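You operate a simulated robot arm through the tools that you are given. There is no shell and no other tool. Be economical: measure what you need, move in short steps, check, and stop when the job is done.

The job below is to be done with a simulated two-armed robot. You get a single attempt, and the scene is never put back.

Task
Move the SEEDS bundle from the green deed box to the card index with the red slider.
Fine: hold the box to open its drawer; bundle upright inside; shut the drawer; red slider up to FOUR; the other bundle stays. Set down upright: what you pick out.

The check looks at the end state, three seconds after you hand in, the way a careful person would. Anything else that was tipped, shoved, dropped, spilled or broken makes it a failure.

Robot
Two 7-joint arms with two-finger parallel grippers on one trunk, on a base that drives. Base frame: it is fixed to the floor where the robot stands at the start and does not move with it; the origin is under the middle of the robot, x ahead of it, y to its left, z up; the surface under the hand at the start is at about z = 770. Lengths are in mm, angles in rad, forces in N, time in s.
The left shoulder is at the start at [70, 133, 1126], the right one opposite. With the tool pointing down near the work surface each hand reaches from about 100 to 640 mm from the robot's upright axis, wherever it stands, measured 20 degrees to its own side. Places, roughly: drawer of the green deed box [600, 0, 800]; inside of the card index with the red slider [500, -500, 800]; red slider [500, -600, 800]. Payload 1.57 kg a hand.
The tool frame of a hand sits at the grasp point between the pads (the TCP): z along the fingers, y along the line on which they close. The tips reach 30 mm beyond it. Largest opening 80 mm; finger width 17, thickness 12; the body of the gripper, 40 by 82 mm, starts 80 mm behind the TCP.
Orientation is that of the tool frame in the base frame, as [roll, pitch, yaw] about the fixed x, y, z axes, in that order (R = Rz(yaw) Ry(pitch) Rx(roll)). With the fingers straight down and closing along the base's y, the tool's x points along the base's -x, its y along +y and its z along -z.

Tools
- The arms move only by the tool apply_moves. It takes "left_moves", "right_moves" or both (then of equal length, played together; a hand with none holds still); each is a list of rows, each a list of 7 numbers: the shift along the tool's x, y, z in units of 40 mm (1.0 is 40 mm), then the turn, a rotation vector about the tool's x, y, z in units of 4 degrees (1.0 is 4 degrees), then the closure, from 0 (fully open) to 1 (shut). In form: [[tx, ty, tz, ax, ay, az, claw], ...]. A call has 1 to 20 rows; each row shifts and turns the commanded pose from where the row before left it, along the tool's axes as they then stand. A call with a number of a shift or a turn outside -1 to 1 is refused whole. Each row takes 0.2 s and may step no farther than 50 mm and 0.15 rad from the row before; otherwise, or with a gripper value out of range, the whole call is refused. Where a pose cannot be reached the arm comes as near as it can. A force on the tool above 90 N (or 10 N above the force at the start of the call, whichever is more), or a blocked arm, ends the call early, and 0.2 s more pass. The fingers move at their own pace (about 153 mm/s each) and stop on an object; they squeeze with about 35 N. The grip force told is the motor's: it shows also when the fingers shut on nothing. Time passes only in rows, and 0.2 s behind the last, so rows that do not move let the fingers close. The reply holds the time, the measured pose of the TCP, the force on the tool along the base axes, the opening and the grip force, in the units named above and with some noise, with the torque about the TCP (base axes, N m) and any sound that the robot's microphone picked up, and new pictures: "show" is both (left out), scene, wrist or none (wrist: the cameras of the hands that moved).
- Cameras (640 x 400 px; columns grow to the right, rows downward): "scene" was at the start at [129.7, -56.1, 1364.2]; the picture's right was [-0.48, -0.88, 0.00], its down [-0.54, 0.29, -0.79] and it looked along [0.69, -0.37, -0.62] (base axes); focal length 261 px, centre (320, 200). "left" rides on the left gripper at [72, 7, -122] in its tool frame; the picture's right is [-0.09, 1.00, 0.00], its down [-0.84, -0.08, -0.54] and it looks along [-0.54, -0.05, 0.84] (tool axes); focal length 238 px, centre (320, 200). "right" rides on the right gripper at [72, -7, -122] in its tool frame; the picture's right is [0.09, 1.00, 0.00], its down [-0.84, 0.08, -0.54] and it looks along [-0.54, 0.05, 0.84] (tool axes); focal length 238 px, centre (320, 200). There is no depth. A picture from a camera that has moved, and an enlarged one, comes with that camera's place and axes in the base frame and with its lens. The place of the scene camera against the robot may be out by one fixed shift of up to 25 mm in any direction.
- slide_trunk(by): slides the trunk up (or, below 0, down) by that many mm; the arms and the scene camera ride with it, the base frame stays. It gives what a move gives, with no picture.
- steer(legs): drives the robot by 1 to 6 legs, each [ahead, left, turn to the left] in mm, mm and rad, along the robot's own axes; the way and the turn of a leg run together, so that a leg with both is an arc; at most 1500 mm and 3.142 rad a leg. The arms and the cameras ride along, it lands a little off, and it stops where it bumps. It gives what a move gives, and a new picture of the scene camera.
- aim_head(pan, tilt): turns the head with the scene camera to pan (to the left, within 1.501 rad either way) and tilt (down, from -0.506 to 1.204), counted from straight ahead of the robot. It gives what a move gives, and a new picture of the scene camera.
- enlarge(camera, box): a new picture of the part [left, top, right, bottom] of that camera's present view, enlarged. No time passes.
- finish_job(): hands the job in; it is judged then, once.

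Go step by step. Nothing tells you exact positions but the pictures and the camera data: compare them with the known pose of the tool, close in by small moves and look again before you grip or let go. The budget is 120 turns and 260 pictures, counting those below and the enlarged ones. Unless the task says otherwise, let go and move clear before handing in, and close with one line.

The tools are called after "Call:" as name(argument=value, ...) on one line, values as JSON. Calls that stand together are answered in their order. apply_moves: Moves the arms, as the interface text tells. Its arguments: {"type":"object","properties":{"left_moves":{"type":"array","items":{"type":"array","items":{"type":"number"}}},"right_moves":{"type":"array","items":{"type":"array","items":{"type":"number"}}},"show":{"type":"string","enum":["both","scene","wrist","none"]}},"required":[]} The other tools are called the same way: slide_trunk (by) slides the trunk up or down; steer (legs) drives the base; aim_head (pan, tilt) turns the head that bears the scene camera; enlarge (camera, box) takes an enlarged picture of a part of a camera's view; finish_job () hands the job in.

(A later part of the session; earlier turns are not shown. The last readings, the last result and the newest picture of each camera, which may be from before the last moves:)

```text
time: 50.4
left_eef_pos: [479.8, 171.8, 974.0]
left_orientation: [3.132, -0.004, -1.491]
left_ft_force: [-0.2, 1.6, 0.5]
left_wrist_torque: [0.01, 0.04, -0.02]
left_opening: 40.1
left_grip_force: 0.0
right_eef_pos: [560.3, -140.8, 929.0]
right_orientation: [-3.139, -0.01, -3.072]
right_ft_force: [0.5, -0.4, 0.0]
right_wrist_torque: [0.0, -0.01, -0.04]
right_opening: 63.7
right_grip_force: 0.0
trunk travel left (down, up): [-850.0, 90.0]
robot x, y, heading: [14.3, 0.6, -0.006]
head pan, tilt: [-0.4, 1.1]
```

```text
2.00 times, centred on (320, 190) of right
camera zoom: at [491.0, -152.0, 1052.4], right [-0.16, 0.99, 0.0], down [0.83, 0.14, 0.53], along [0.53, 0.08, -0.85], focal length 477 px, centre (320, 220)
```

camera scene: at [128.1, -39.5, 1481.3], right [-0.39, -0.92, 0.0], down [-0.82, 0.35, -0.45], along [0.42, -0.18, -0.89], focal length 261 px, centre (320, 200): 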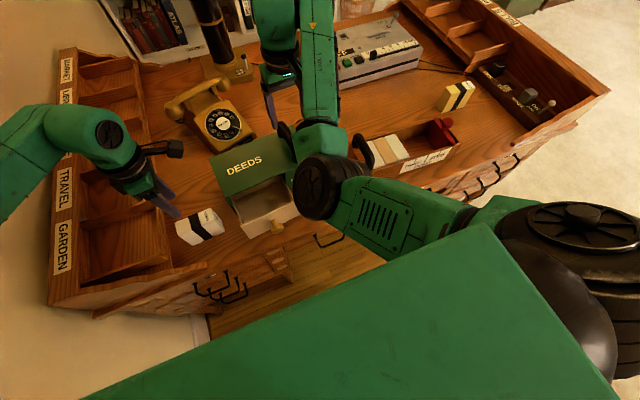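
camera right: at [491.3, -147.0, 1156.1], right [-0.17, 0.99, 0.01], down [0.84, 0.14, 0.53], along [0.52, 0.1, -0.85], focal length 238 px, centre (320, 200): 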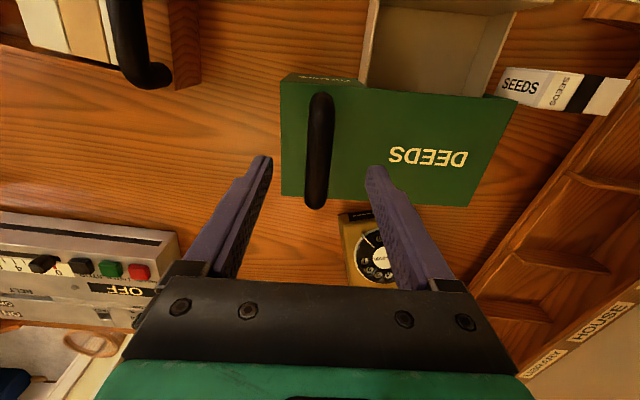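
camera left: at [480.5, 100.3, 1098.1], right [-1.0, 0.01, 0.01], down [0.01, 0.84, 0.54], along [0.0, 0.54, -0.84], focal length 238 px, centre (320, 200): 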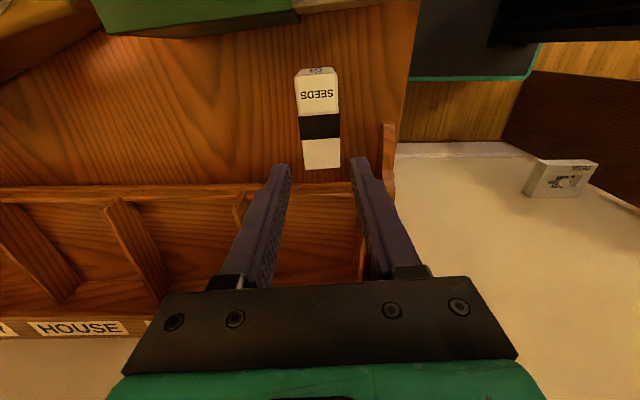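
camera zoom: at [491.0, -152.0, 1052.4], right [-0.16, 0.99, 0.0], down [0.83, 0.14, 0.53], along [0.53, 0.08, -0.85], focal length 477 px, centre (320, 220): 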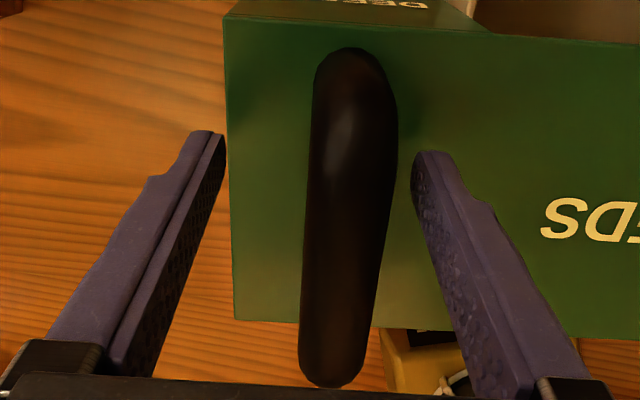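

Call:
apply_moves(right_moves=[[0, 0.22, 0, 0, 0, 0, 0.2], [0, 0, 0.33, 0, 0, -0.1, 0.2], [0, 0, 0, 0, 0, 0, 0.2]], show="none")

Call:
enlarge(camera="right", box=[220, 90, 420, 290])

```text
time: 51.2
left_eef_pos: [479.6, 171.9, 973.9]
left_orientation: [3.132, -0.004, -1.492]
left_ft_force: [0.0, -0.5, 0.1]
left_wrist_torque: [-0.01, -0.03, 0.01]
left_opening: 40.0
left_grip_force: 0.1
right_eef_pos: [559.8, -134.4, 912.9]
right_orientation: [-3.136, -0.013, -3.065]
right_ft_force: [-0.4, 0.2, -0.2]
right_wrist_torque: [0.01, 0.0, 0.01]
right_opening: 64.1
right_grip_force: 0.1
trunk travel left (down, up): [-850.0, 90.0]
robot x, y, heading: [14.4, -2.5, -0.004]
head pan, tilt: [-0.4, 1.1]
```

```text
2.00 times, centred on (320, 190) of right
camera zoom: at [490.5, -143.6, 1036.7], right [-0.17, 0.99, -0.01], down [0.83, 0.14, 0.53], along [0.52, 0.08, -0.85], focal length 477 px, centre (320, 220)
```

zoom: 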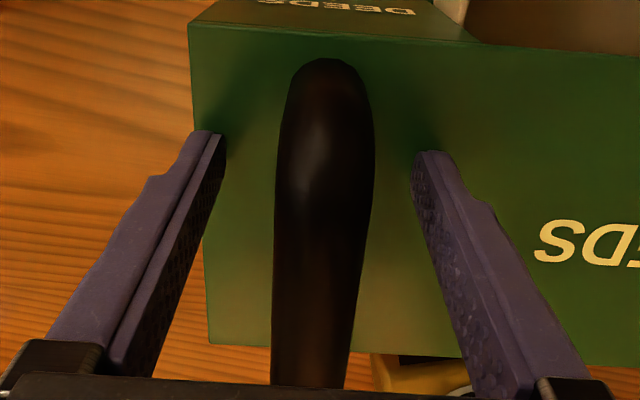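

Call:
apply_moves(right_moves=[[0, 0, 0, 0, 0, 0, 0.5], [0, 0, 0, 0, 0, 0, 0.7], [0, 0, 0, 0, 0, 0, 1], [0, 0, 0, 0, 0, 0, 1], [0, 0, 0, 0, 0, 0, 1], [0, 0, 0, 0, 0, 0, 1], [0, 0, 0, 0, 0, 0, 1], [0, 0, 0, 0, 0, 0, 1]], left_moves=[[0.0, 0.4, 0, 0, 0.875, 0, 1], [0.0, 0.4, 0, 0, 0.875, 0, 1], [0.3, 0.4, 0, 0, 0.875, 0, 1], [0.3, 0.4, 0, 0, 0.875, 0, 1], [0.3, 0.4, 0, 0, 0.875, 0, 1], [0.3, 0.4, 0, 0, 0.875, 0, 1], [0.3, 0.4, 0, 0, 0.875, 0, 1], [0.3, 0.4, 0, 0, 0.875, 0, 1]])

```text
time: 53.0
left_eef_pos: [359.6, 92.5, 996.6]
left_orientation: [3.132, -0.495, -1.484]
left_ft_force: [0.0, -0.6, -0.4]
left_wrist_torque: [0.02, 0.02, 0.0]
left_opening: 0.0
left_grip_force: 21.4
right_eef_pos: [558.3, -132.4, 911.3]
right_orientation: [-3.136, -0.014, -3.069]
right_ft_force: [2.2, 0.4, 4.9]
right_wrist_torque: [-0.05, -0.46, 0.06]
right_opening: 25.6
right_grip_force: 35.1
trunk travel left (down, up): [-850.0, 90.0]
robot x, y, heading: [15.7, 0.1, 0.001]
head pan, tilt: [-0.4, 1.1]
camera scene: at [127.5, -39.3, 1481.4], right [-0.39, -0.92, 0.0], down [-0.82, 0.35, -0.45], along [0.42, -0.18, -0.89], focal length 261 px, centre (320, 200)
camera right: at [489.5, -143.7, 1036.2], right [-0.17, 0.99, -0.01], down [0.84, 0.14, 0.53], along [0.52, 0.08, -0.85], focal length 238 px, centre (320, 200)
camera left: at [354.5, 85.5, 1139.5], right [-1.0, 0.0, -0.04], down [0.0, 1.0, 0.08], along [0.04, 0.08, -1.0], focal length 238 px, centre (320, 200)
```

scene: 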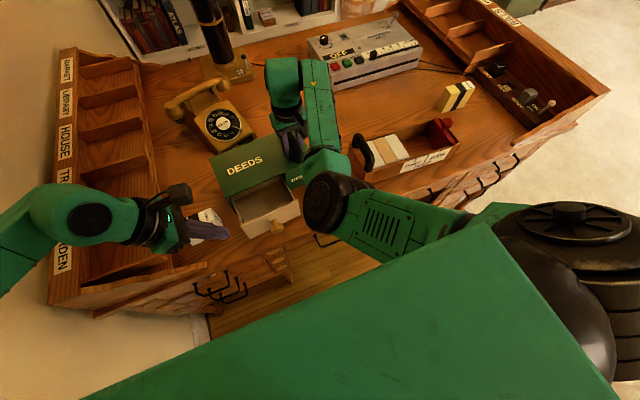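
right: 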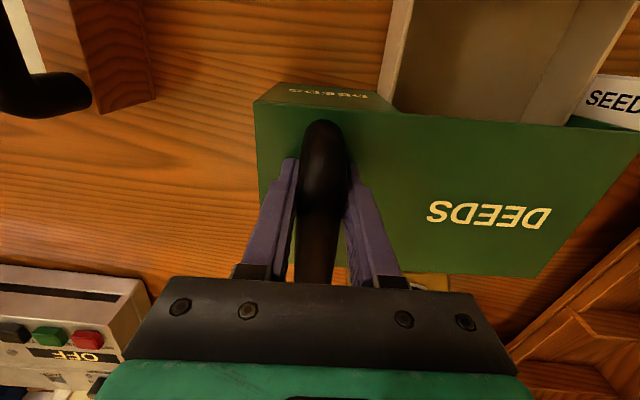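
left: 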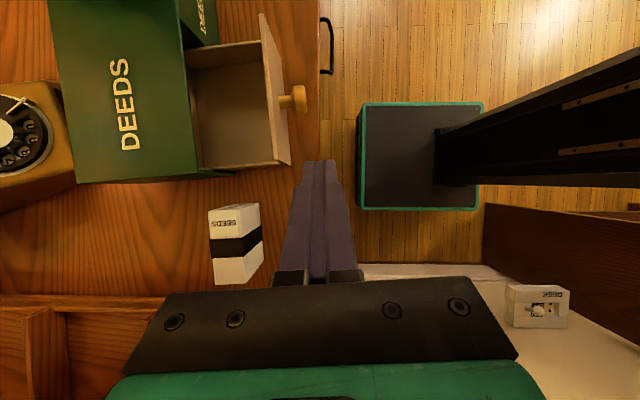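

Call:
apply_moves(left_moves=[[0.1, 0.05, 0.9, 0, 0, 0, 1], [0.1, 0.05, 0.9, 0, 0, 0, 1], [0.1, 0, 0.9, 0, 0, 0, 1], [0.1, 0, 0.9, 0, 0, 0, 1]])

```text
time: 54.0
left_eef_pos: [358.8, 12.0, 876.5]
left_orientation: [3.133, -0.494, -1.485]
left_ft_force: [0.2, -0.6, 0.0]
left_wrist_torque: [0.01, -0.01, 0.01]
left_opening: 0.0
left_grip_force: 21.2
right_eef_pos: [557.7, -133.3, 911.7]
right_orientation: [-3.136, -0.014, -3.066]
right_ft_force: [1.3, 0.0, 5.3]
right_wrist_torque: [0.2, -0.01, 0.27]
right_opening: 25.4
right_grip_force: 35.1
trunk travel left (down, up): [-850.0, 90.0]
robot x, y, heading: [15.6, -0.2, -0.001]
head pan, tilt: [-0.4, 1.1]
camera scene: at [127.4, -39.6, 1481.4], right [-0.39, -0.92, 0.0], down [-0.82, 0.35, -0.45], along [0.42, -0.18, -0.89], focal length 261 px, centre (320, 200)
camera left: at [353.9, 5.5, 1018.7], right [-1.0, 0.0, -0.04], down [0.0, 1.0, 0.08], along [0.04, 0.08, -1.0], focal length 238 px, centre (320, 200)
```

scene: 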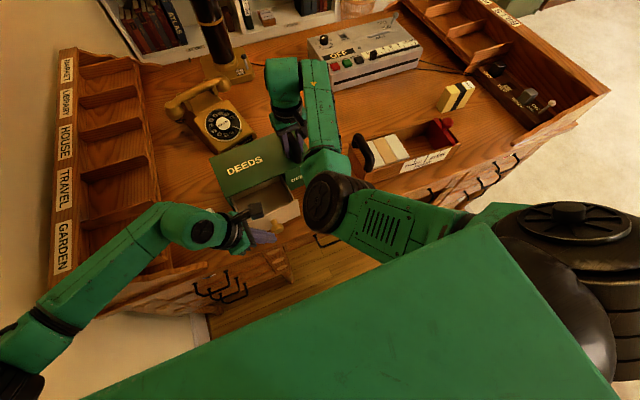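
left: 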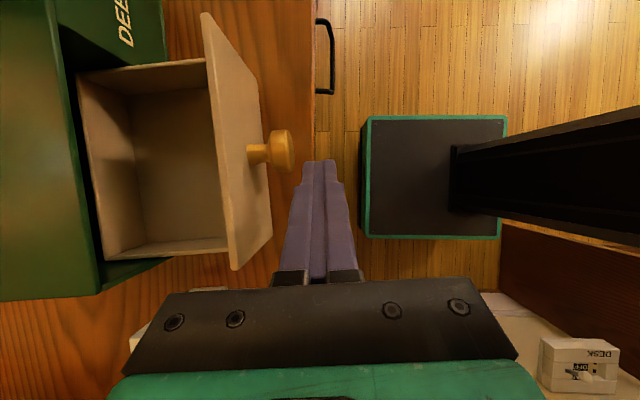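

Call:
apply_moves(left_moves=[[0.1, 0, 0.6, 0, 0, 0, 1], [0.1, 0, 0.6, 0, 0, 0, 1], [0, 0, 0, 0, 0, 0, 1], [0, -0.3, 0, 0, 0, 0, 1], [0, -0.25, 0, 0, 0, 0, 1], [0, -0.25, 0, 0, 0, 0, 1], [0, -0.25, 0, 0, 0, 0, 1]])

```text
time: 55.6
left_eef_pos: [402.6, -14.0, 839.8]
left_orientation: [3.133, -0.492, -1.487]
left_ft_force: [-1.2, -0.9, -0.8]
left_wrist_torque: [-0.01, 0.01, -0.02]
left_opening: 0.2
left_grip_force: 21.1
right_eef_pos: [557.2, -134.7, 912.4]
right_orientation: [-3.136, -0.013, -3.066]
right_ft_force: [1.3, 1.0, 5.8]
right_wrist_torque: [-0.08, 0.19, 0.09]
right_opening: 25.6
right_grip_force: 34.8
trunk travel left (down, up): [-850.0, 90.0]
robot x, y, heading: [13.9, -1.0, -0.003]
head pan, tilt: [-0.4, 1.1]
camera scene: at [127.3, -39.4, 1481.3], right [-0.39, -0.92, 0.0], down [-0.82, 0.35, -0.45], along [0.42, -0.18, -0.89], focal length 261 px, centre (320, 200)
camera left: at [398.5, -20.9, 981.7], right [-1.0, 0.0, -0.04], down [0.0, 1.0, 0.08], along [0.04, 0.08, -1.0], focal length 238 px, centre (320, 200)
```

scene: 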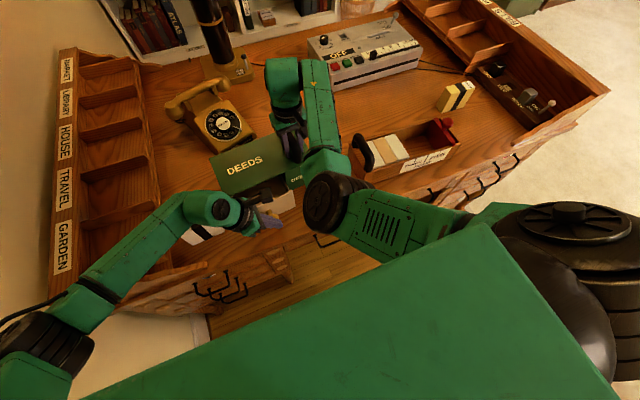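
left: 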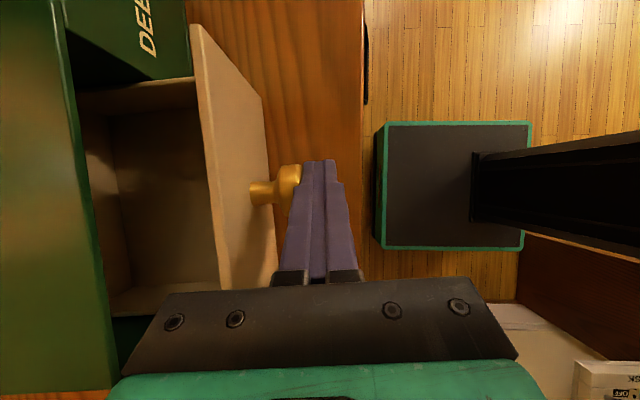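

Call:
apply_moves(left_moves=[[0, -0.25, 0, 0, 0, 0, 1], [0, -0.25, 0, 0, 0, 0, 1], [0, -0.25, 0, 0, 0, 0, 1], [0, -0.25, 0, 0, 0, 0, 1], [0, -0.2, 0, 0, 0, 0, 1], [0, -0.1, 0, 0, 0, 0, 1]])

```text
time: 57.0
left_eef_pos: [457.2, -10.8, 839.4]
left_orientation: [3.133, -0.491, -1.488]
left_ft_force: [0.5, 0.2, -0.9]
left_wrist_torque: [0.0, -0.02, -0.02]
left_opening: 0.0
left_grip_force: 21.3
right_eef_pos: [557.5, -132.8, 912.8]
right_orientation: [-3.136, -0.014, -3.068]
right_ft_force: [0.8, 0.7, 4.9]
right_wrist_torque: [0.04, -0.08, 0.04]
right_opening: 25.6
right_grip_force: 35.2
trunk travel left (down, up): [-850.0, 90.0]
robot x, y, heading: [17.7, 1.9, -0.004]
head pan, tilt: [-0.4, 1.1]
camera scene: at [127.4, -39.5, 1481.4], right [-0.39, -0.92, 0.0], down [-0.82, 0.35, -0.45], along [0.42, -0.18, -0.89], focal length 261 px, centre (320, 200)
camera left: at [452.3, -17.1, 981.6], right [-1.0, 0.0, -0.04], down [0.0, 1.0, 0.08], along [0.04, 0.08, -1.0], focal length 238 px, centre (320, 200)
```

scene: 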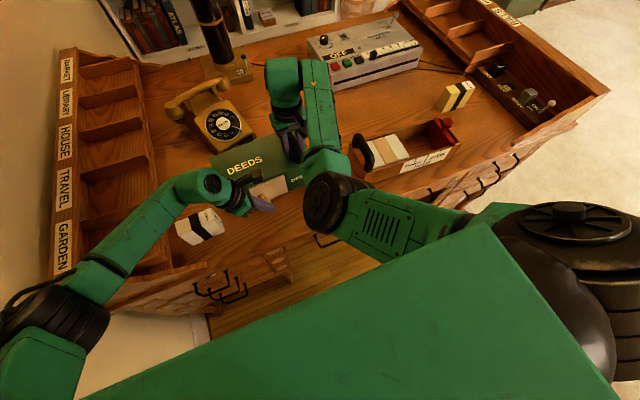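
left: 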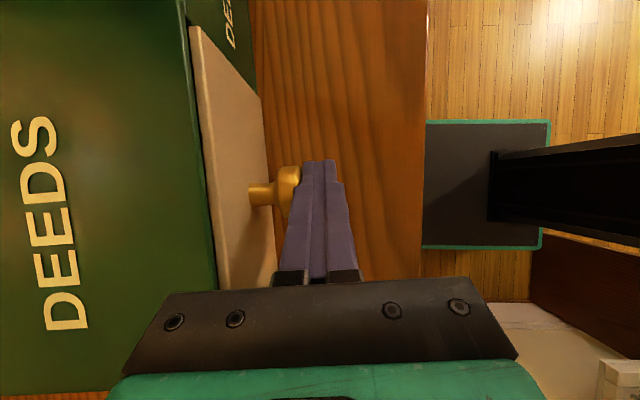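

Call:
apply_moves(left_moves=[[0, -0.05, 0, 0, 0, 0, 1], [0, -0.05, 0, 0, 0, 0, 1], [0, 0, 0, 0, 0, 0, 1]], show="none")

Call:
enlarge(camera="left", box=[140, 0, 340, 280])

```text
time: 57.8
left_eef_pos: [458.7, -11.8, 838.3]
left_orientation: [3.134, -0.491, -1.488]
left_ft_force: [-5.6, 0.7, 1.4]
left_wrist_torque: [0.0, 0.04, 0.03]
left_opening: 0.0
left_grip_force: 21.0
right_eef_pos: [557.6, -132.7, 911.8]
right_orientation: [-3.133, -0.014, -3.068]
right_ft_force: [4.9, -0.6, 2.9]
right_wrist_torque: [0.02, -0.01, -0.22]
right_opening: 25.9
right_grip_force: 34.6
trunk travel left (down, up): [-850.0, 90.0]
robot x, y, heading: [21.3, -2.5, -0.008]
head pan, tilt: [-0.4, 1.1]
```

```text
1.43 times, centred on (240, 140) of left
camera zoom: at [454.2, -17.3, 981.0], right [-1.0, 0.0, -0.04], down [0.0, 1.0, 0.08], along [0.04, 0.08, -1.0], focal length 340 px, centre (434, 286)
```

zoom: 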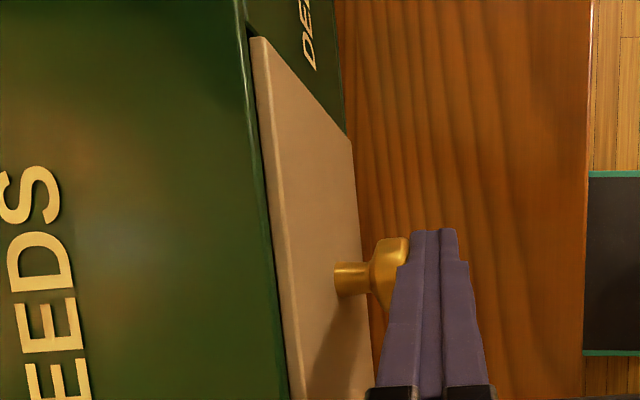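

Call:
apply_moves(left_moves=[[0, -0.06, 0, 0, 0, 0, 1], [0, 0, 0, 0, 0, 0, 1]], show="none")

```text
time: 58.4
left_eef_pos: [461.8, -10.5, 837.0]
left_orientation: [3.131, -0.491, -1.487]
left_ft_force: [-11.5, 4.8, 4.5]
left_wrist_torque: [0.07, 0.1, 0.11]
left_opening: 0.0
left_grip_force: 21.6
right_eef_pos: [558.4, -133.6, 910.9]
right_orientation: [-3.135, -0.012, -3.068]
right_ft_force: [10.0, -5.1, 0.3]
right_wrist_torque: [0.03, -0.43, -0.34]
right_opening: 25.6
right_grip_force: 34.8
trunk travel left (down, up): [-850.0, 90.0]
robot x, y, heading: [17.3, 1.9, -0.004]
head pan, tilt: [-0.4, 1.1]
```

Call:
apply_moves(left_moves=[[0, 0.3, 0, 0, 0, 0, 1], [0, 0.2, -0.5, 0, 0, 0, 1], [0, 0, -1, 0, 0, 0, 1], [0, 0, -1, 0, 0, 0, 1], [0, 0, -1, 0, 0, 0, 0.8], [-0.3, -0.15, 0, 0, -0.9, 0, 0.5], [-0.35, -0.15, 0, 0, -0.9, 0, 0.35], [-0.35, -0.15, 0, 0, -0.9, 0, 0.35], [-0.4, -0.15, 0, 0, -0.9, 0, 0.35], [-0.4, -0.15, 0, 0, -0.9, 0, 0.35], [-0.4, -0.15, 0, 0, -0.9, 0, 0.35], [-0.4, -0.1, 0, 0, -0.9, 0, 0.35], [-0.4, 0, 0, 0, -0.7, 0, 0.35]], right_moves=[[0, 0, 0, 0, 0, 0, 1], [0, 0, 0, 0, 0, 0, 1], [0, 0, 0, 0, 0, 0, 0.2], [0, 0, 0, 0, 0, 0, 0.2], [0, 0, -0.5, 0, 0, 0, 0.2], [0, 0, -0.8, 0, 0, 0, 0.2], [0, 0, -0.8, 0, 0, 0, 0.2], [0, 0, -0.8, 0, 0, 0, 0.2], [0, -0.9, 0, 0, 0, 0, 0.2], [0, -0.9, 0, 0, 0, 0, 0.2], [0, -0.9, 0, 0, 0, 0, 0.2], [0, -0.9, 0, 0, 0, 0, 0.2], [0, 0, 0, 0, 0, 0, 0.2]])

```text
time: 61.2
left_eef_pos: [469.2, 174.3, 931.1]
left_orientation: [3.131, -0.002, -1.49]
left_ft_force: [0.4, 0.7, -0.4]
left_wrist_torque: [-0.02, -0.02, -0.01]
left_opening: 52.2
left_grip_force: 0.2
right_eef_pos: [570.4, -262.0, 1027.3]
right_orientation: [3.13, -0.016, -3.049]
right_ft_force: [-0.5, 0.0, 0.2]
right_wrist_torque: [-0.02, 0.0, 0.03]
right_opening: 64.1
right_grip_force: 0.0
trunk travel left (down, up): [-850.0, 90.0]
robot x, y, heading: [14.4, 2.8, -0.006]
head pan, tilt: [-0.4, 1.1]
camera scene: at [127.9, -38.6, 1481.3], right [-0.39, -0.92, 0.0], down [-0.82, 0.35, -0.45], along [0.42, -0.18, -0.89], focal length 261 px, centre (320, 200)
camera right: at [501.8, -276.5, 1151.1], right [-0.18, 0.98, 0.01], down [0.84, 0.15, 0.53], along [0.52, 0.11, -0.85], focal length 238 px, centre (320, 200)
camera left: at [468.8, 101.4, 1054.3], right [-1.0, 0.01, 0.01], down [0.01, 0.84, 0.54], along [0.0, 0.54, -0.84], focal length 238 px, centre (320, 200)
```

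scene: 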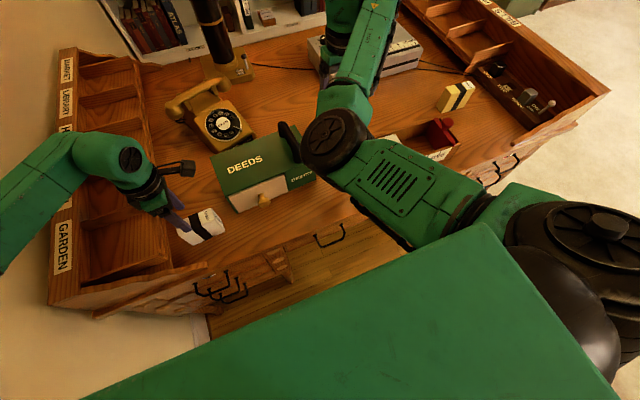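
right: 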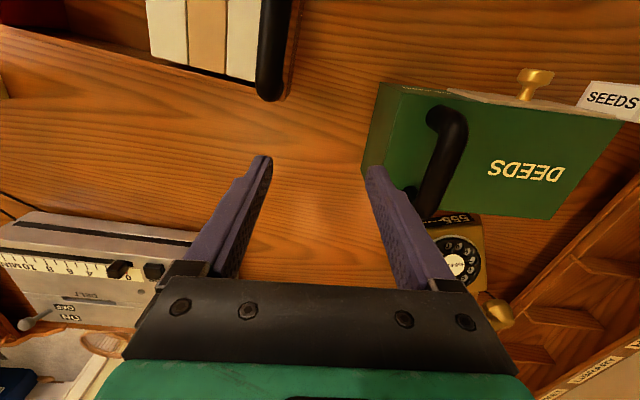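
left: 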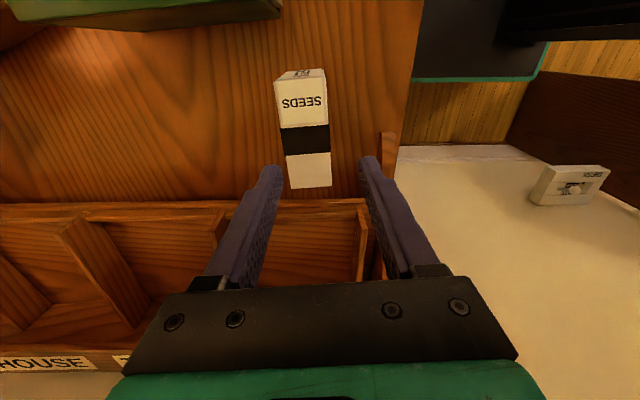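

Call:
apply_moves(left_moves=[[0.08, -0.28, 0, 0, 0, 0, 0.35], [0, 0, 0.8, 0, 0, 0, 0.35], [0, 0, 0.8, 0, 0, 0, 0.35], [0, 0, 0.65, 0, 0, 0, 0.35], [0, 0, 0, 0, 0, 0, 0.35]], show="wrist")

```text
time: 62.4
left_eef_pos: [480.5, 170.7, 840.8]
left_orientation: [3.134, -0.004, -1.489]
left_ft_force: [0.2, -0.6, 0.6]
left_wrist_torque: [0.04, -0.04, -0.04]
left_opening: 52.0
left_grip_force: 0.1
right_eef_pos: [570.0, -262.8, 1025.5]
right_orientation: [3.132, -0.018, -3.051]
right_ft_force: [0.1, -0.4, -0.5]
right_wrist_torque: [-0.01, -0.01, -0.01]
right_opening: 64.1
right_grip_force: 0.0
trunk travel left (down, up): [-850.0, 90.0]
robot x, y, heading: [16.9, 1.8, -0.001]
head pan, tilt: [-0.4, 1.1]
camera left: at [480.1, 98.0, 964.1], right [-1.0, 0.01, 0.01], down [0.01, 0.84, 0.54], along [0.0, 0.54, -0.84], focal length 238 px, centre (320, 200)
```

left: 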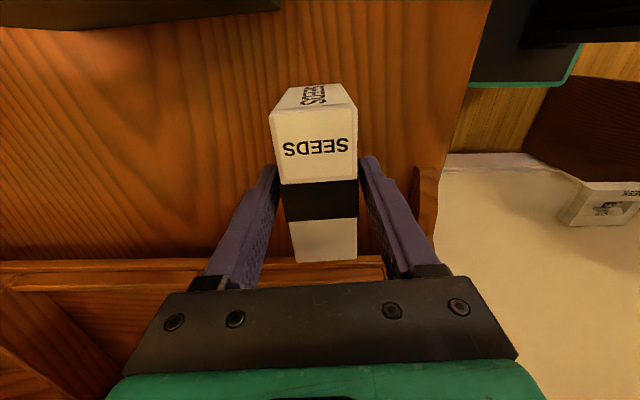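

Call:
apply_moves(left_moves=[[0, 0, 0, 0, 0, 0, 0.6], [0, 0, 0, 0, 0, 0, 1], [0, 0, 0, 0, 0, 0, 1], [0, 0, -0.4, 0, 0, 0, 1], [0, 0, -0.8, 0, 0, 0, 1], [0, 0, -0.9, 0, 0, 0, 1], [0, 0, -0.9, 0, 0, 0, 1], [0, 0, -0.9, 0, 0, 0.5, 1], [0, 0, -0.4, 0, 0, 0.9, 1], [0, 0, 0, 0, 0, 1, 1], [0, 0, 0, 0, 0, 1, 1], [0, 0, 0, 0, 0, 1, 1], [0, 0, 0, 0, 0, 1, 1], [0, 0, 0, 0, 0, 1, 1], [0, 0, 0, 0, 0, 1, 1], [0, 0, 0, 0, 0, 1, 1], [0, 0, 0, 0, 0, 1, 1], [0, 0, 0, 0, 0, 1, 1], [0, 0, 0, 0, 0, 1, 1], [0, 0, 0, 0, 0, 1, 1]], show="scene")

```text
time: 66.6
left_eef_pos: [481.6, 167.8, 1014.0]
left_orientation: [3.137, -0.008, -2.358]
left_ft_force: [-0.5, 0.4, -1.8]
left_wrist_torque: [-0.04, -0.01, 0.01]
left_opening: 39.9
left_grip_force: 35.2
right_eef_pos: [570.7, -263.2, 1027.3]
right_orientation: [3.131, -0.018, -3.05]
right_ft_force: [0.3, 1.5, -0.5]
right_wrist_torque: [0.02, 0.0, 0.01]
right_opening: 64.2
right_grip_force: 0.0
trunk travel left (down, up): [-850.0, 90.0]
robot x, y, heading: [13.4, -1.1, -0.004]
head pan, tilt: [-0.4, 1.1]
camera scene: at [128.4, -39.7, 1481.2], right [-0.39, -0.92, 0.0], down [-0.82, 0.35, -0.45], along [0.42, -0.18, -0.89], focal length 261 px, centre (320, 200)
```

scene: 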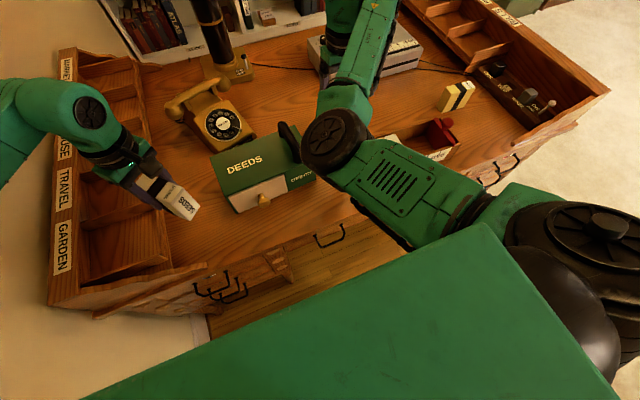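

Call:
steer(legs=[[-39, 0, 0], [0, -470, 0]])

Call:
apply_moves(left_moves=[[0, 0, 0, 0, 0, 1, 1], [0, 0, 0, 0, 0, 1, 1], [0, 0, 0, 0, 0, 1, 1], [0, 0, 0, 0, 0, 1, 1], [0, 0, 0, 0, 0, 1, 1], [0, 0, 0, 0, 0, 1, 1], [0, 0, 0, 0, 0, 1, 1], [0, 0, 0, 0, 0, 1, 1], [0, 0, 0, 0, 0, 1, 1], [0, 0, 0, 0, 0, 1, 1], [0, 0, 0, 0, 0, 1, 1]])

```text
time: 69.8
left_eef_pos: [440.2, -290.5, 1014.0]
left_orientation: [3.14, -0.009, -2.351]
left_ft_force: [-0.4, -1.3, -1.4]
left_wrist_torque: [0.01, 0.01, 0.0]
left_opening: 39.4
left_grip_force: 35.3
right_eef_pos: [533.7, -721.5, 1026.2]
right_orientation: [3.133, -0.017, -3.048]
right_ft_force: [-0.6, 0.1, -0.5]
right_wrist_torque: [-0.01, 0.0, -0.03]
right_opening: 63.9
right_grip_force: 0.1
trunk travel left (down, up): [-850.0, 90.0]
robot x, y, heading: [-22.9, -459.5, -0.002]
head pan, tilt: [-0.4, 1.1]
camera scene: at [89.5, -499.5, 1481.3], right [-0.39, -0.92, 0.0], down [-0.82, 0.35, -0.45], along [0.42, -0.18, -0.89], focal length 261 px, centre (320, 200)
```

scene: 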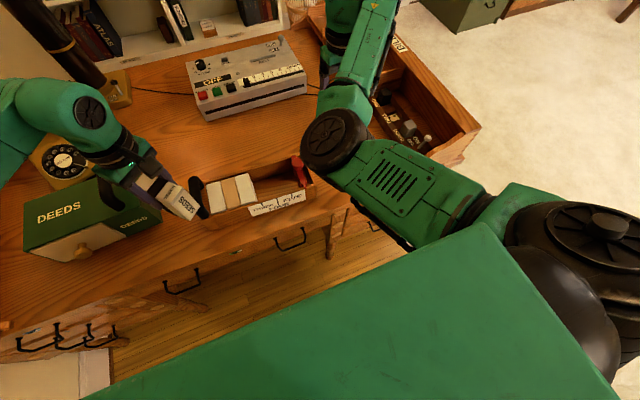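

```text
time: 72.2
left_eef_pos: [441.6, -290.9, 1013.2]
left_orientation: [-3.137, -0.009, -3.121]
left_ft_force: [0.2, 0.2, -0.9]
left_wrist_torque: [-0.03, 0.02, 0.0]
left_opening: 39.8
left_grip_force: 35.4
right_eef_pos: [532.7, -722.6, 1026.7]
right_orientation: [3.133, -0.017, -3.048]
right_ft_force: [-0.2, 0.6, -0.1]
right_wrist_torque: [0.02, 0.01, 0.02]
right_opening: 64.1
right_grip_force: 0.2
trunk travel left (down, up): [-850.0, 90.0]
robot x, y, heading: [-23.8, -463.5, 0.0]
head pan, tilt: [-0.4, 1.1]
camera scene: at [89.4, -501.0, 1481.2], right [-0.39, -0.92, 0.0], down [-0.82, 0.35, -0.45], along [0.42, -0.18, -0.89], focal length 261 px, centre (320, 200)
camera left: at [370.1, -285.2, 1137.5], right [0.07, 1.0, 0.0], down [0.84, -0.06, 0.54], along [0.53, -0.04, -0.84], focal length 238 px, centre (320, 200)
```

scene: 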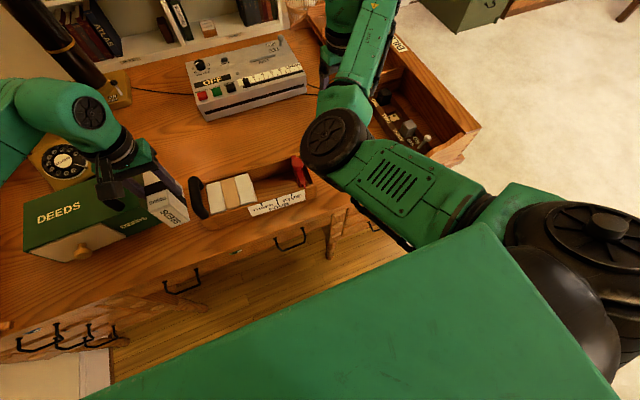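
left: 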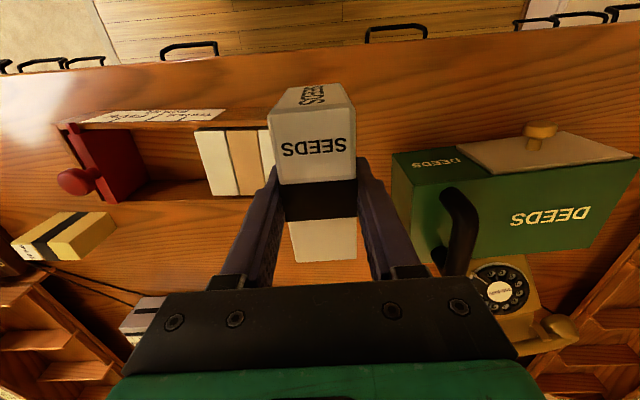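

Call:
enlarge(camera="left", box=[40, 90, 290, 250])

Call:
enlarge(camera="scene", box=[170, 140, 330, 240])

Call:
enlarge(camera="right", box=[320, 0, 640, 240])

```text
2.50 times, centred on (165, 170) of left
camera zoom: at [370.1, -285.2, 1137.5], right [0.07, 1.0, 0.0], down [0.84, -0.06, 0.54], along [0.53, -0.04, -0.84], focal length 596 px, centre (708, 275)
```

zoom: 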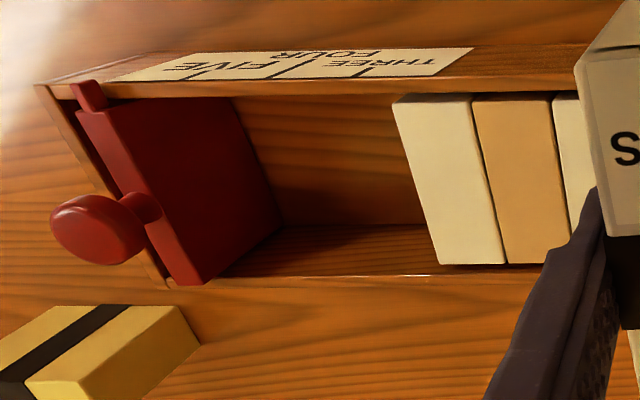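

```text
4.00 times, centred on (250, 190) of scene
camera zoom: at [89.4, -501.0, 1481.2], right [-0.39, -0.92, 0.0], down [-0.82, 0.35, -0.45], along [0.42, -0.18, -0.89], focal length 1044 px, centre (600, 240)
```

zoom: 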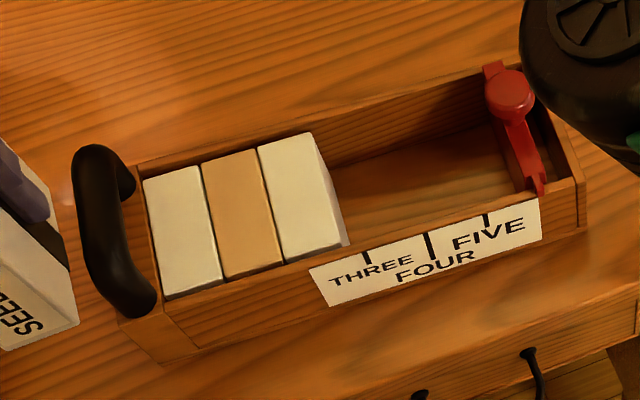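

```text
1.67 times, centred on (480, 120) of right
camera zoom: at [464.2, -736.9, 1150.7], right [-0.19, 0.98, 0.01], down [0.84, 0.15, 0.53], along [0.52, 0.11, -0.85], focal length 397 px, centre (53, 333)
```

zoom: 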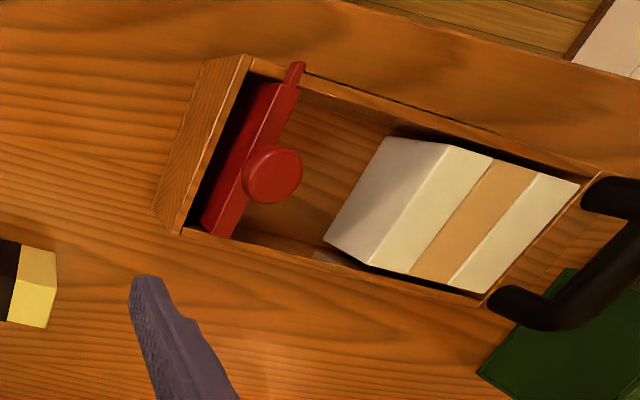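

Call:
enlarge(camera="left", box=[60, 95, 240, 195])

Call:
enlarge(camera="scene", box=[240, 150, 330, 220])

Call:
enlarge(camera="right", box=[410, 20, 560, 150])

```text
3.56 times, centred on (150, 145) of left
camera zoom: at [370.1, -285.2, 1137.5], right [0.07, 1.0, 0.0], down [0.84, -0.06, 0.54], along [0.53, -0.04, -0.84], focal length 848 px, centre (924, 396)
```

zoom: 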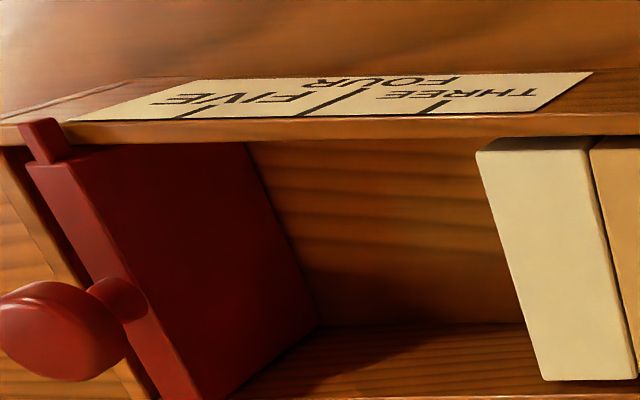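

```text
5.71 times, centred on (285, 185) of scene
camera zoom: at [89.4, -501.0, 1481.2], right [-0.39, -0.92, 0.0], down [-0.82, 0.35, -0.45], along [0.42, -0.18, -0.89], focal length 1491 px, centre (520, 286)
```

zoom: 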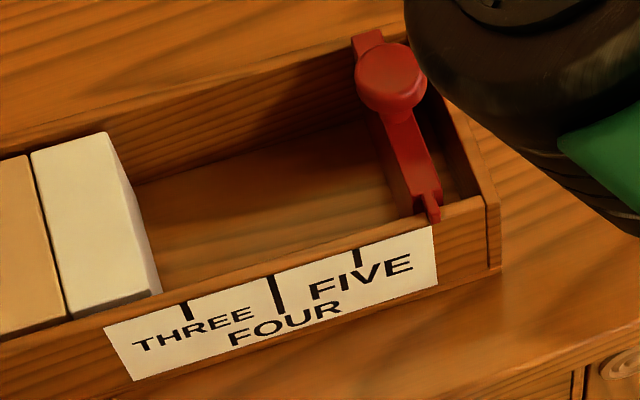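

```text
3.08 times, centred on (485, 85) of right
camera zoom: at [464.2, -736.9, 1150.7], right [-0.19, 0.98, 0.01], down [0.84, 0.15, 0.53], along [0.52, 0.11, -0.85], focal length 733 px, centre (-188, 554)
```

zoom: 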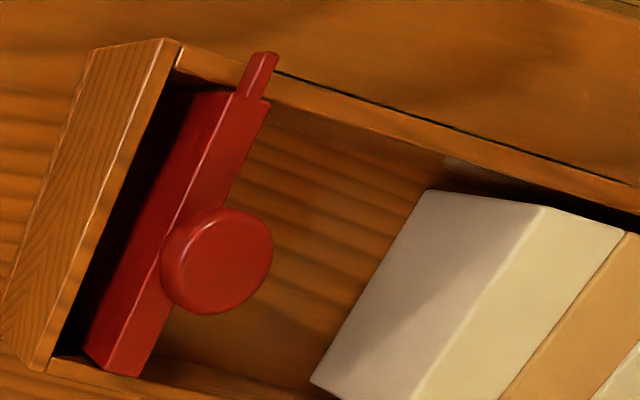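

Call:
apply_moves(left_moves=[[-0.2, -0.87, 0, 0, 0, 0.19, 1], [-0.2, -0.87, 0, 0, 0, 0.19, 1], [-0.2, -0.87, 0, 0, 0, 0.19, 1], [-0.2, -0.87, 0, 0, 0, 0.19, 1], [-0.2, -0.87, 0, 0, 0, 0.19, 1], [-0.2, -0.87, 0, 0, 0, 0.19, 1], [0, 0, 0.6, 0, 0, 0, 1], [0, 0, 0.6, 0, 0, 0, 1], [0, 0, 0, 0, 0, 0, 1]])

Call:
enlarge(camera="right", box=[320, 0, 640, 240])

```text
time: 74.2
left_eef_pos: [487.8, -501.5, 968.5]
left_orientation: [-3.138, -0.007, 3.085]
left_ft_force: [-0.1, 0.1, -1.9]
left_wrist_torque: [0.0, -0.05, -0.01]
left_opening: 39.7
left_grip_force: 35.0
right_eef_pos: [531.5, -723.2, 1027.3]
right_orientation: [3.13, -0.018, -3.046]
right_ft_force: [0.0, -0.4, 0.6]
right_wrist_torque: [0.01, 0.0, 0.0]
right_opening: 63.9
right_grip_force: 0.0
trunk travel left (down, up): [-850.0, 90.0]
robot x, y, heading: [-21.7, -464.5, -0.001]
head pan, tilt: [-0.4, 1.1]
camera scene: at [89.1, -502.0, 1481.3], right [-0.39, -0.92, 0.0], down [-0.82, 0.35, -0.45], along [0.42, -0.18, -0.89], focal length 261 px, centre (320, 200)
camera left: at [417.0, -489.3, 1091.2], right [0.15, 0.99, 0.0], down [0.84, -0.12, 0.54], along [0.53, -0.08, -0.84], focal length 238 px, centre (320, 200)
```

scene: 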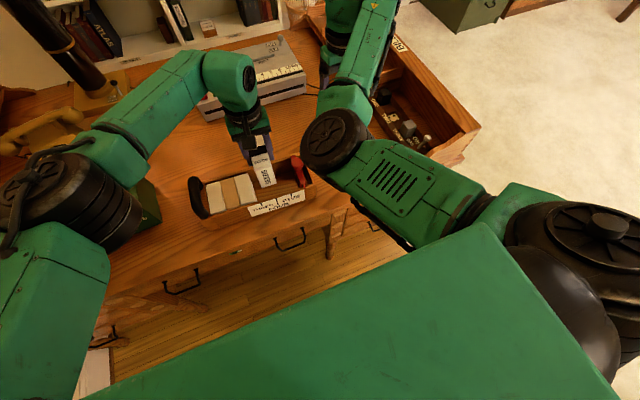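
left: 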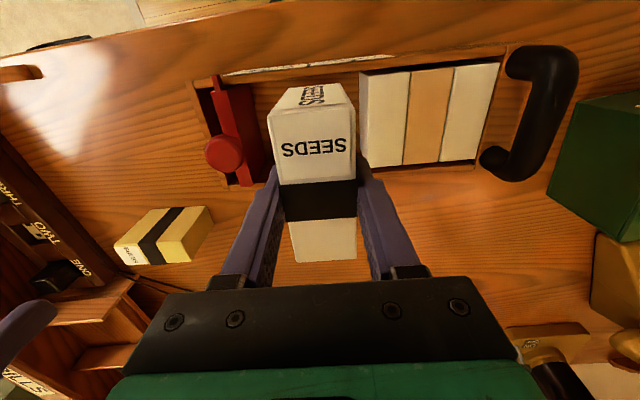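

```text
1.67 times, centred on (480, 120) of right
camera zoom: at [464.0, -737.7, 1150.6], right [-0.19, 0.98, 0.01], down [0.84, 0.15, 0.53], along [0.52, 0.11, -0.85], focal length 397 px, centre (53, 333)
```

zoom: 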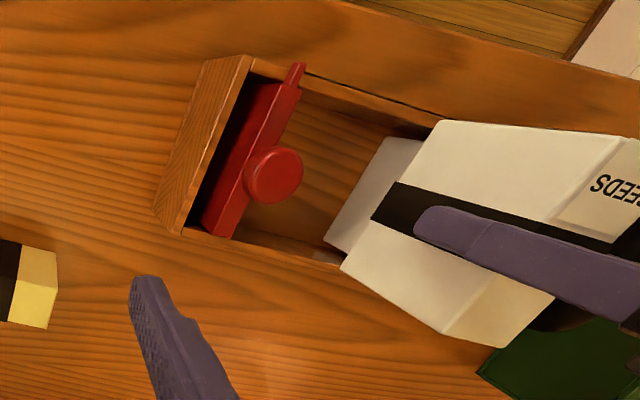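

Call:
enlarge(camera="left", box=[190, 40, 390, 200])

Call:
enlarge(camera="left", box=[240, 70, 400, 290])

Call:
enlarge(camera="scene", box=[220, 110, 330, 220])

```text
2.50 times, centred on (290, 120) of left
camera zoom: at [417.0, -489.3, 1091.2], right [0.15, 0.99, 0.0], down [0.84, -0.12, 0.54], along [0.53, -0.08, -0.84], focal length 596 px, centre (395, 400)
```

zoom: 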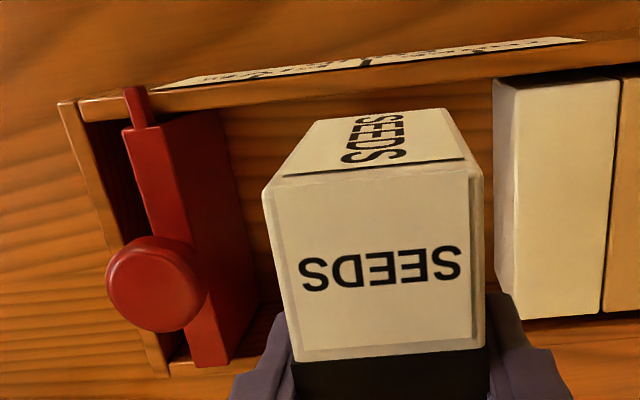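

```text
1.82 times, centred on (320, 180) of left
camera zoom: at [417.0, -489.3, 1091.2], right [0.15, 0.99, 0.0], down [0.84, -0.12, 0.54], along [0.53, -0.08, -0.84], focal length 433 px, centre (320, 236)
```

zoom: 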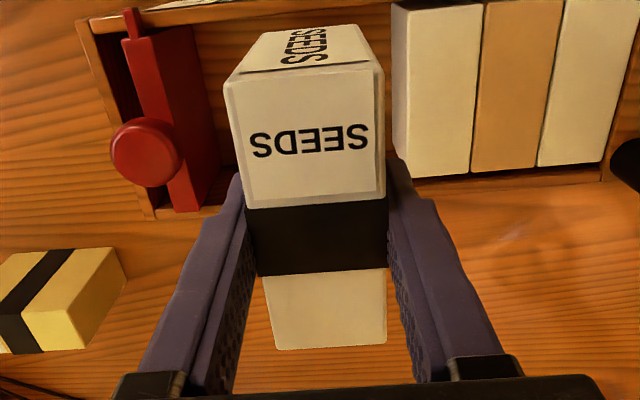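

```text
3.64 times, centred on (275, 165) of scene
camera zoom: at [89.1, -502.0, 1481.3], right [-0.39, -0.92, 0.0], down [-0.82, 0.35, -0.45], along [0.42, -0.18, -0.89], focal length 949 px, centre (484, 327)
```

zoom: 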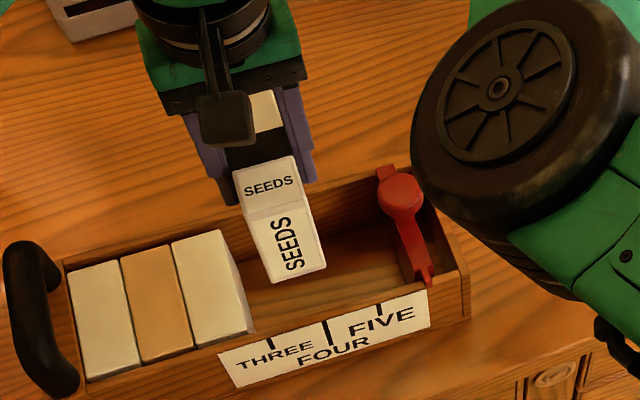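

Call:
apply_moves(left_moves=[[-0.03, 0, 0.6, 0, 0, 0, 1], [0, 0, 0.6, 0, 0, 0, 1], [0, 0, 0.3, 0, 0, 0, 1], [0, 0, 0, 0, 0, 0, 1]], show="wrist")

Call:
enlarge(camera="scene", box=[220, 110, 330, 220])

Call:
enlarge(camera="right", box=[400, 0, 640, 180])

```text
time: 75.2
left_eef_pos: [489.9, -500.0, 907.1]
left_orientation: [-3.137, -0.009, 3.083]
left_ft_force: [-0.2, 0.0, -1.2]
left_wrist_torque: [0.0, -0.01, 0.04]
left_opening: 39.8
left_grip_force: 35.1
right_eef_pos: [533.0, -722.1, 1027.2]
right_orientation: [3.131, -0.016, -3.046]
right_ft_force: [0.2, 0.8, -0.6]
right_wrist_torque: [-0.01, -0.04, 0.02]
right_opening: 64.0
right_grip_force: 0.0
trunk travel left (down, up): [-850.0, 90.0]
robot x, y, heading: [-27.0, -461.1, 0.0]
head pan, tilt: [-0.4, 1.1]
camera left: at [418.5, -488.7, 1030.7], right [0.15, 0.99, 0.0], down [0.84, -0.12, 0.54], along [0.53, -0.08, -0.84], focal length 238 px, centre (320, 200)
```

left: 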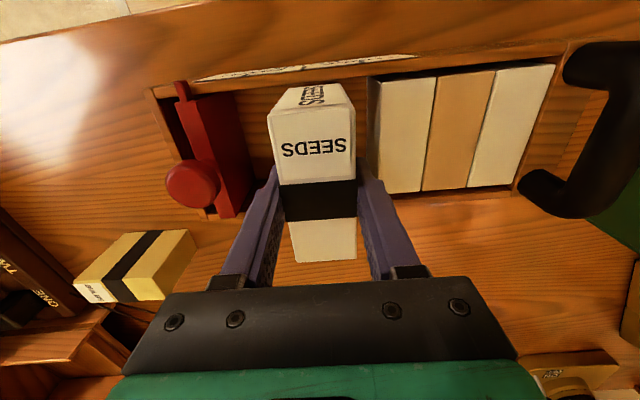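

```text
3.64 times, centred on (275, 165) of scene
camera zoom: at [89.5, -501.1, 1481.2], right [-0.39, -0.92, 0.0], down [-0.82, 0.35, -0.45], along [0.42, -0.18, -0.89], focal length 949 px, centre (484, 327)
```

zoom: 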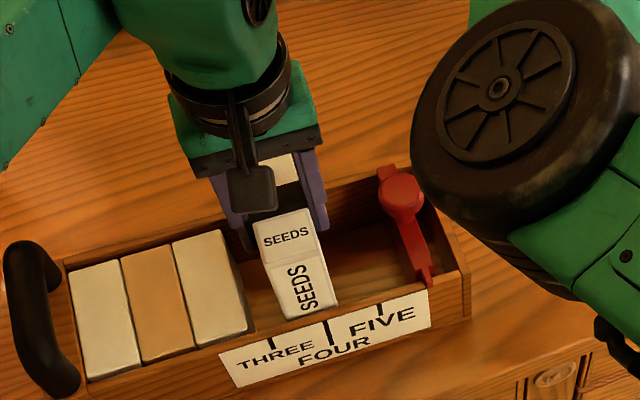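

```text
2.22 times, centred on (520, 90) of right
camera zoom: at [464.3, -737.0, 1150.7], right [-0.19, 0.98, 0.01], down [0.84, 0.15, 0.53], along [0.52, 0.11, -0.85], focal length 530 px, centre (-124, 444)
```

zoom: 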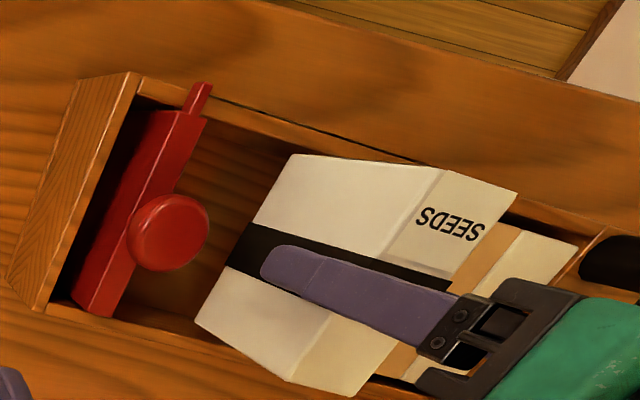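

Call:
apply_moves(left_moves=[[-0.02, 0, 0.3, 0, 0, 0, 1], [0, 0, 0.3, 0, 0, 0, 1], [0, 0, 0.3, 0, 0, 0, 1], [0, 0, 0.2, 0, 0, 0, 1], [0, 0, 0, 0, 0, 0, 1]], show="wrist")

Call:
enlarge(camera="right", box=[400, 0, 640, 180])

```text
time: 76.4
left_eef_pos: [485.9, -501.7, 865.1]
left_orientation: [-3.136, -0.007, 3.083]
left_ft_force: [1.0, 0.8, -1.8]
left_wrist_torque: [0.03, -0.08, 0.01]
left_opening: 39.6
left_grip_force: 34.6
left hand out of reach, approached as far as the arm can: row 4
right_eef_pos: [532.7, -722.5, 1026.8]
right_orientation: [3.128, -0.018, -3.046]
right_ft_force: [-1.2, -0.2, -0.7]
right_wrist_torque: [-0.02, -0.04, -0.01]
right_opening: 64.0
right_grip_force: 0.1
trunk travel left (down, up): [-850.0, 90.0]
robot x, y, heading: [-21.4, -465.3, -0.004]
head pan, tilt: [-0.4, 1.1]
camera left: at [415.5, -489.1, 989.3], right [0.15, 0.99, -0.01], down [0.83, -0.12, 0.54], along [0.53, -0.09, -0.84], focal length 238 px, centre (320, 200)
```

left: 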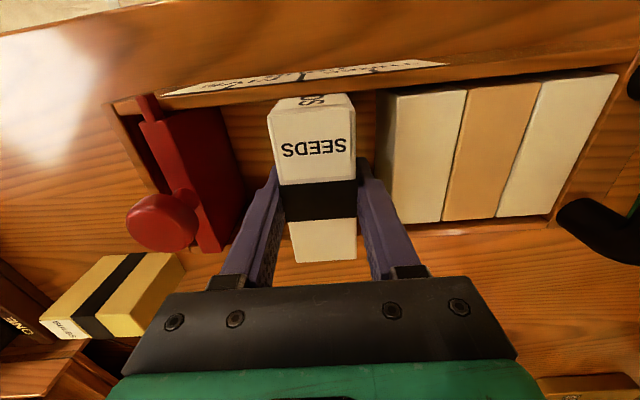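

```text
2.22 times, centred on (520, 90) of right
camera zoom: at [464.5, -737.0, 1150.6], right [-0.19, 0.98, 0.01], down [0.84, 0.15, 0.53], along [0.52, 0.11, -0.85], focal length 530 px, centre (-124, 444)
```

zoom: 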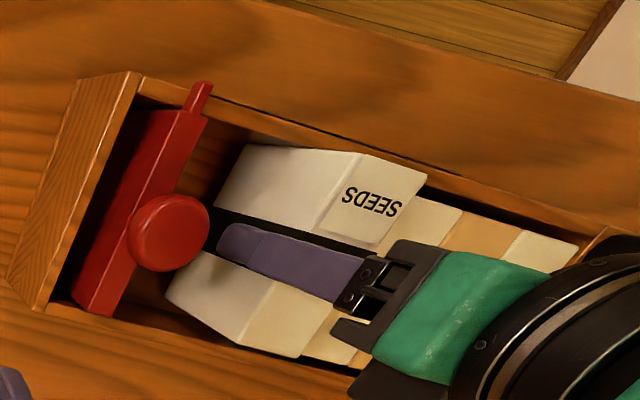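

Call:
apply_moves(left_moves=[[0, 0, -0.5, 0, 0, 0, 1], [0, 0, -0.7, 0, 0, 0, 1], [0, 0, -0.9, 0, 0, 0, 1], [0, 0, -0.9, 0, 0, 0, 1]], show="none")

Call:
slide_trunk(by=-80)

Call:
apply_moves(left_moves=[[0, 0, 0, 0, 0, 0, 1]], show="scene")

```text
time: 77.4
left_eef_pos: [484.7, -497.5, 988.6]
left_orientation: [-3.137, -0.008, 3.084]
left_ft_force: [-0.9, 0.7, -1.6]
left_wrist_torque: [-0.01, -0.02, 0.01]
left_opening: 39.5
left_grip_force: 35.0
right_eef_pos: [532.3, -723.0, 1026.5]
right_orientation: [3.131, -0.016, -3.047]
right_ft_force: [0.3, 0.4, -0.3]
right_wrist_torque: [0.02, 0.02, -0.02]
right_opening: 63.7
right_grip_force: 0.1
trunk travel left (down, up): [-850.0, 90.0]
robot x, y, heading: [-25.5, -461.4, 0.002]
head pan, tilt: [-0.4, 1.1]
```

```text
time: 78.6
left_eef_pos: [485.7, -499.9, 908.6]
left_orientation: [-3.137, -0.007, 3.085]
left_ft_force: [0.4, 0.5, -2.8]
left_wrist_torque: [-0.01, -0.1, 0.01]
left_opening: 39.7
left_grip_force: 34.7
right_eef_pos: [532.9, -721.9, 946.8]
right_orientation: [3.132, -0.018, -3.047]
right_ft_force: [-0.2, -0.3, 0.5]
right_wrist_torque: [0.03, 0.01, 0.0]
right_opening: 64.1
right_grip_force: 0.1
trunk travel left (down, up): [-770.0, 170.0]
robot x, y, heading: [-26.5, -460.9, -0.001]
head pan, tilt: [-0.4, 1.1]
```

```text
time: 79.0
left_eef_pos: [486.1, -498.7, 908.0]
left_orientation: [-3.139, -0.009, 3.084]
left_ft_force: [0.2, 0.1, -2.1]
left_wrist_torque: [-0.03, 0.02, -0.03]
left_opening: 39.7
left_grip_force: 34.3
right_eef_pos: [532.3, -723.0, 945.7]
right_orientation: [3.129, -0.016, -3.049]
right_ft_force: [0.0, 0.3, -0.4]
right_wrist_torque: [0.0, 0.04, 0.0]
right_opening: 64.2
right_grip_force: 0.0
trunk travel left (down, up): [-770.0, 170.0]
robot x, y, heading: [-22.2, -458.8, -0.003]
head pan, tilt: [-0.4, 1.1]
camera scene: at [89.6, -501.2, 1401.3], right [-0.39, -0.92, 0.0], down [-0.82, 0.35, -0.45], along [0.42, -0.18, -0.89], focal length 261 px, centre (320, 200)
```

scene: 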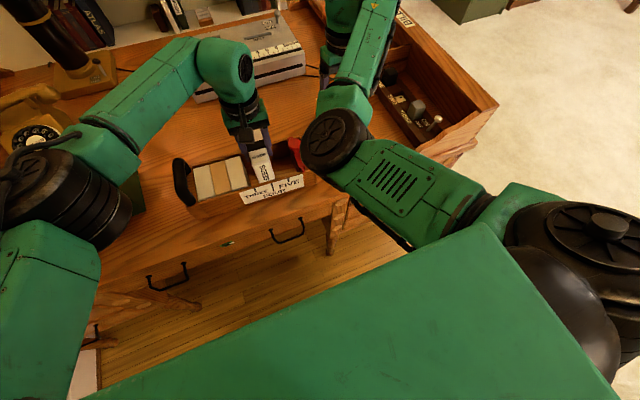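

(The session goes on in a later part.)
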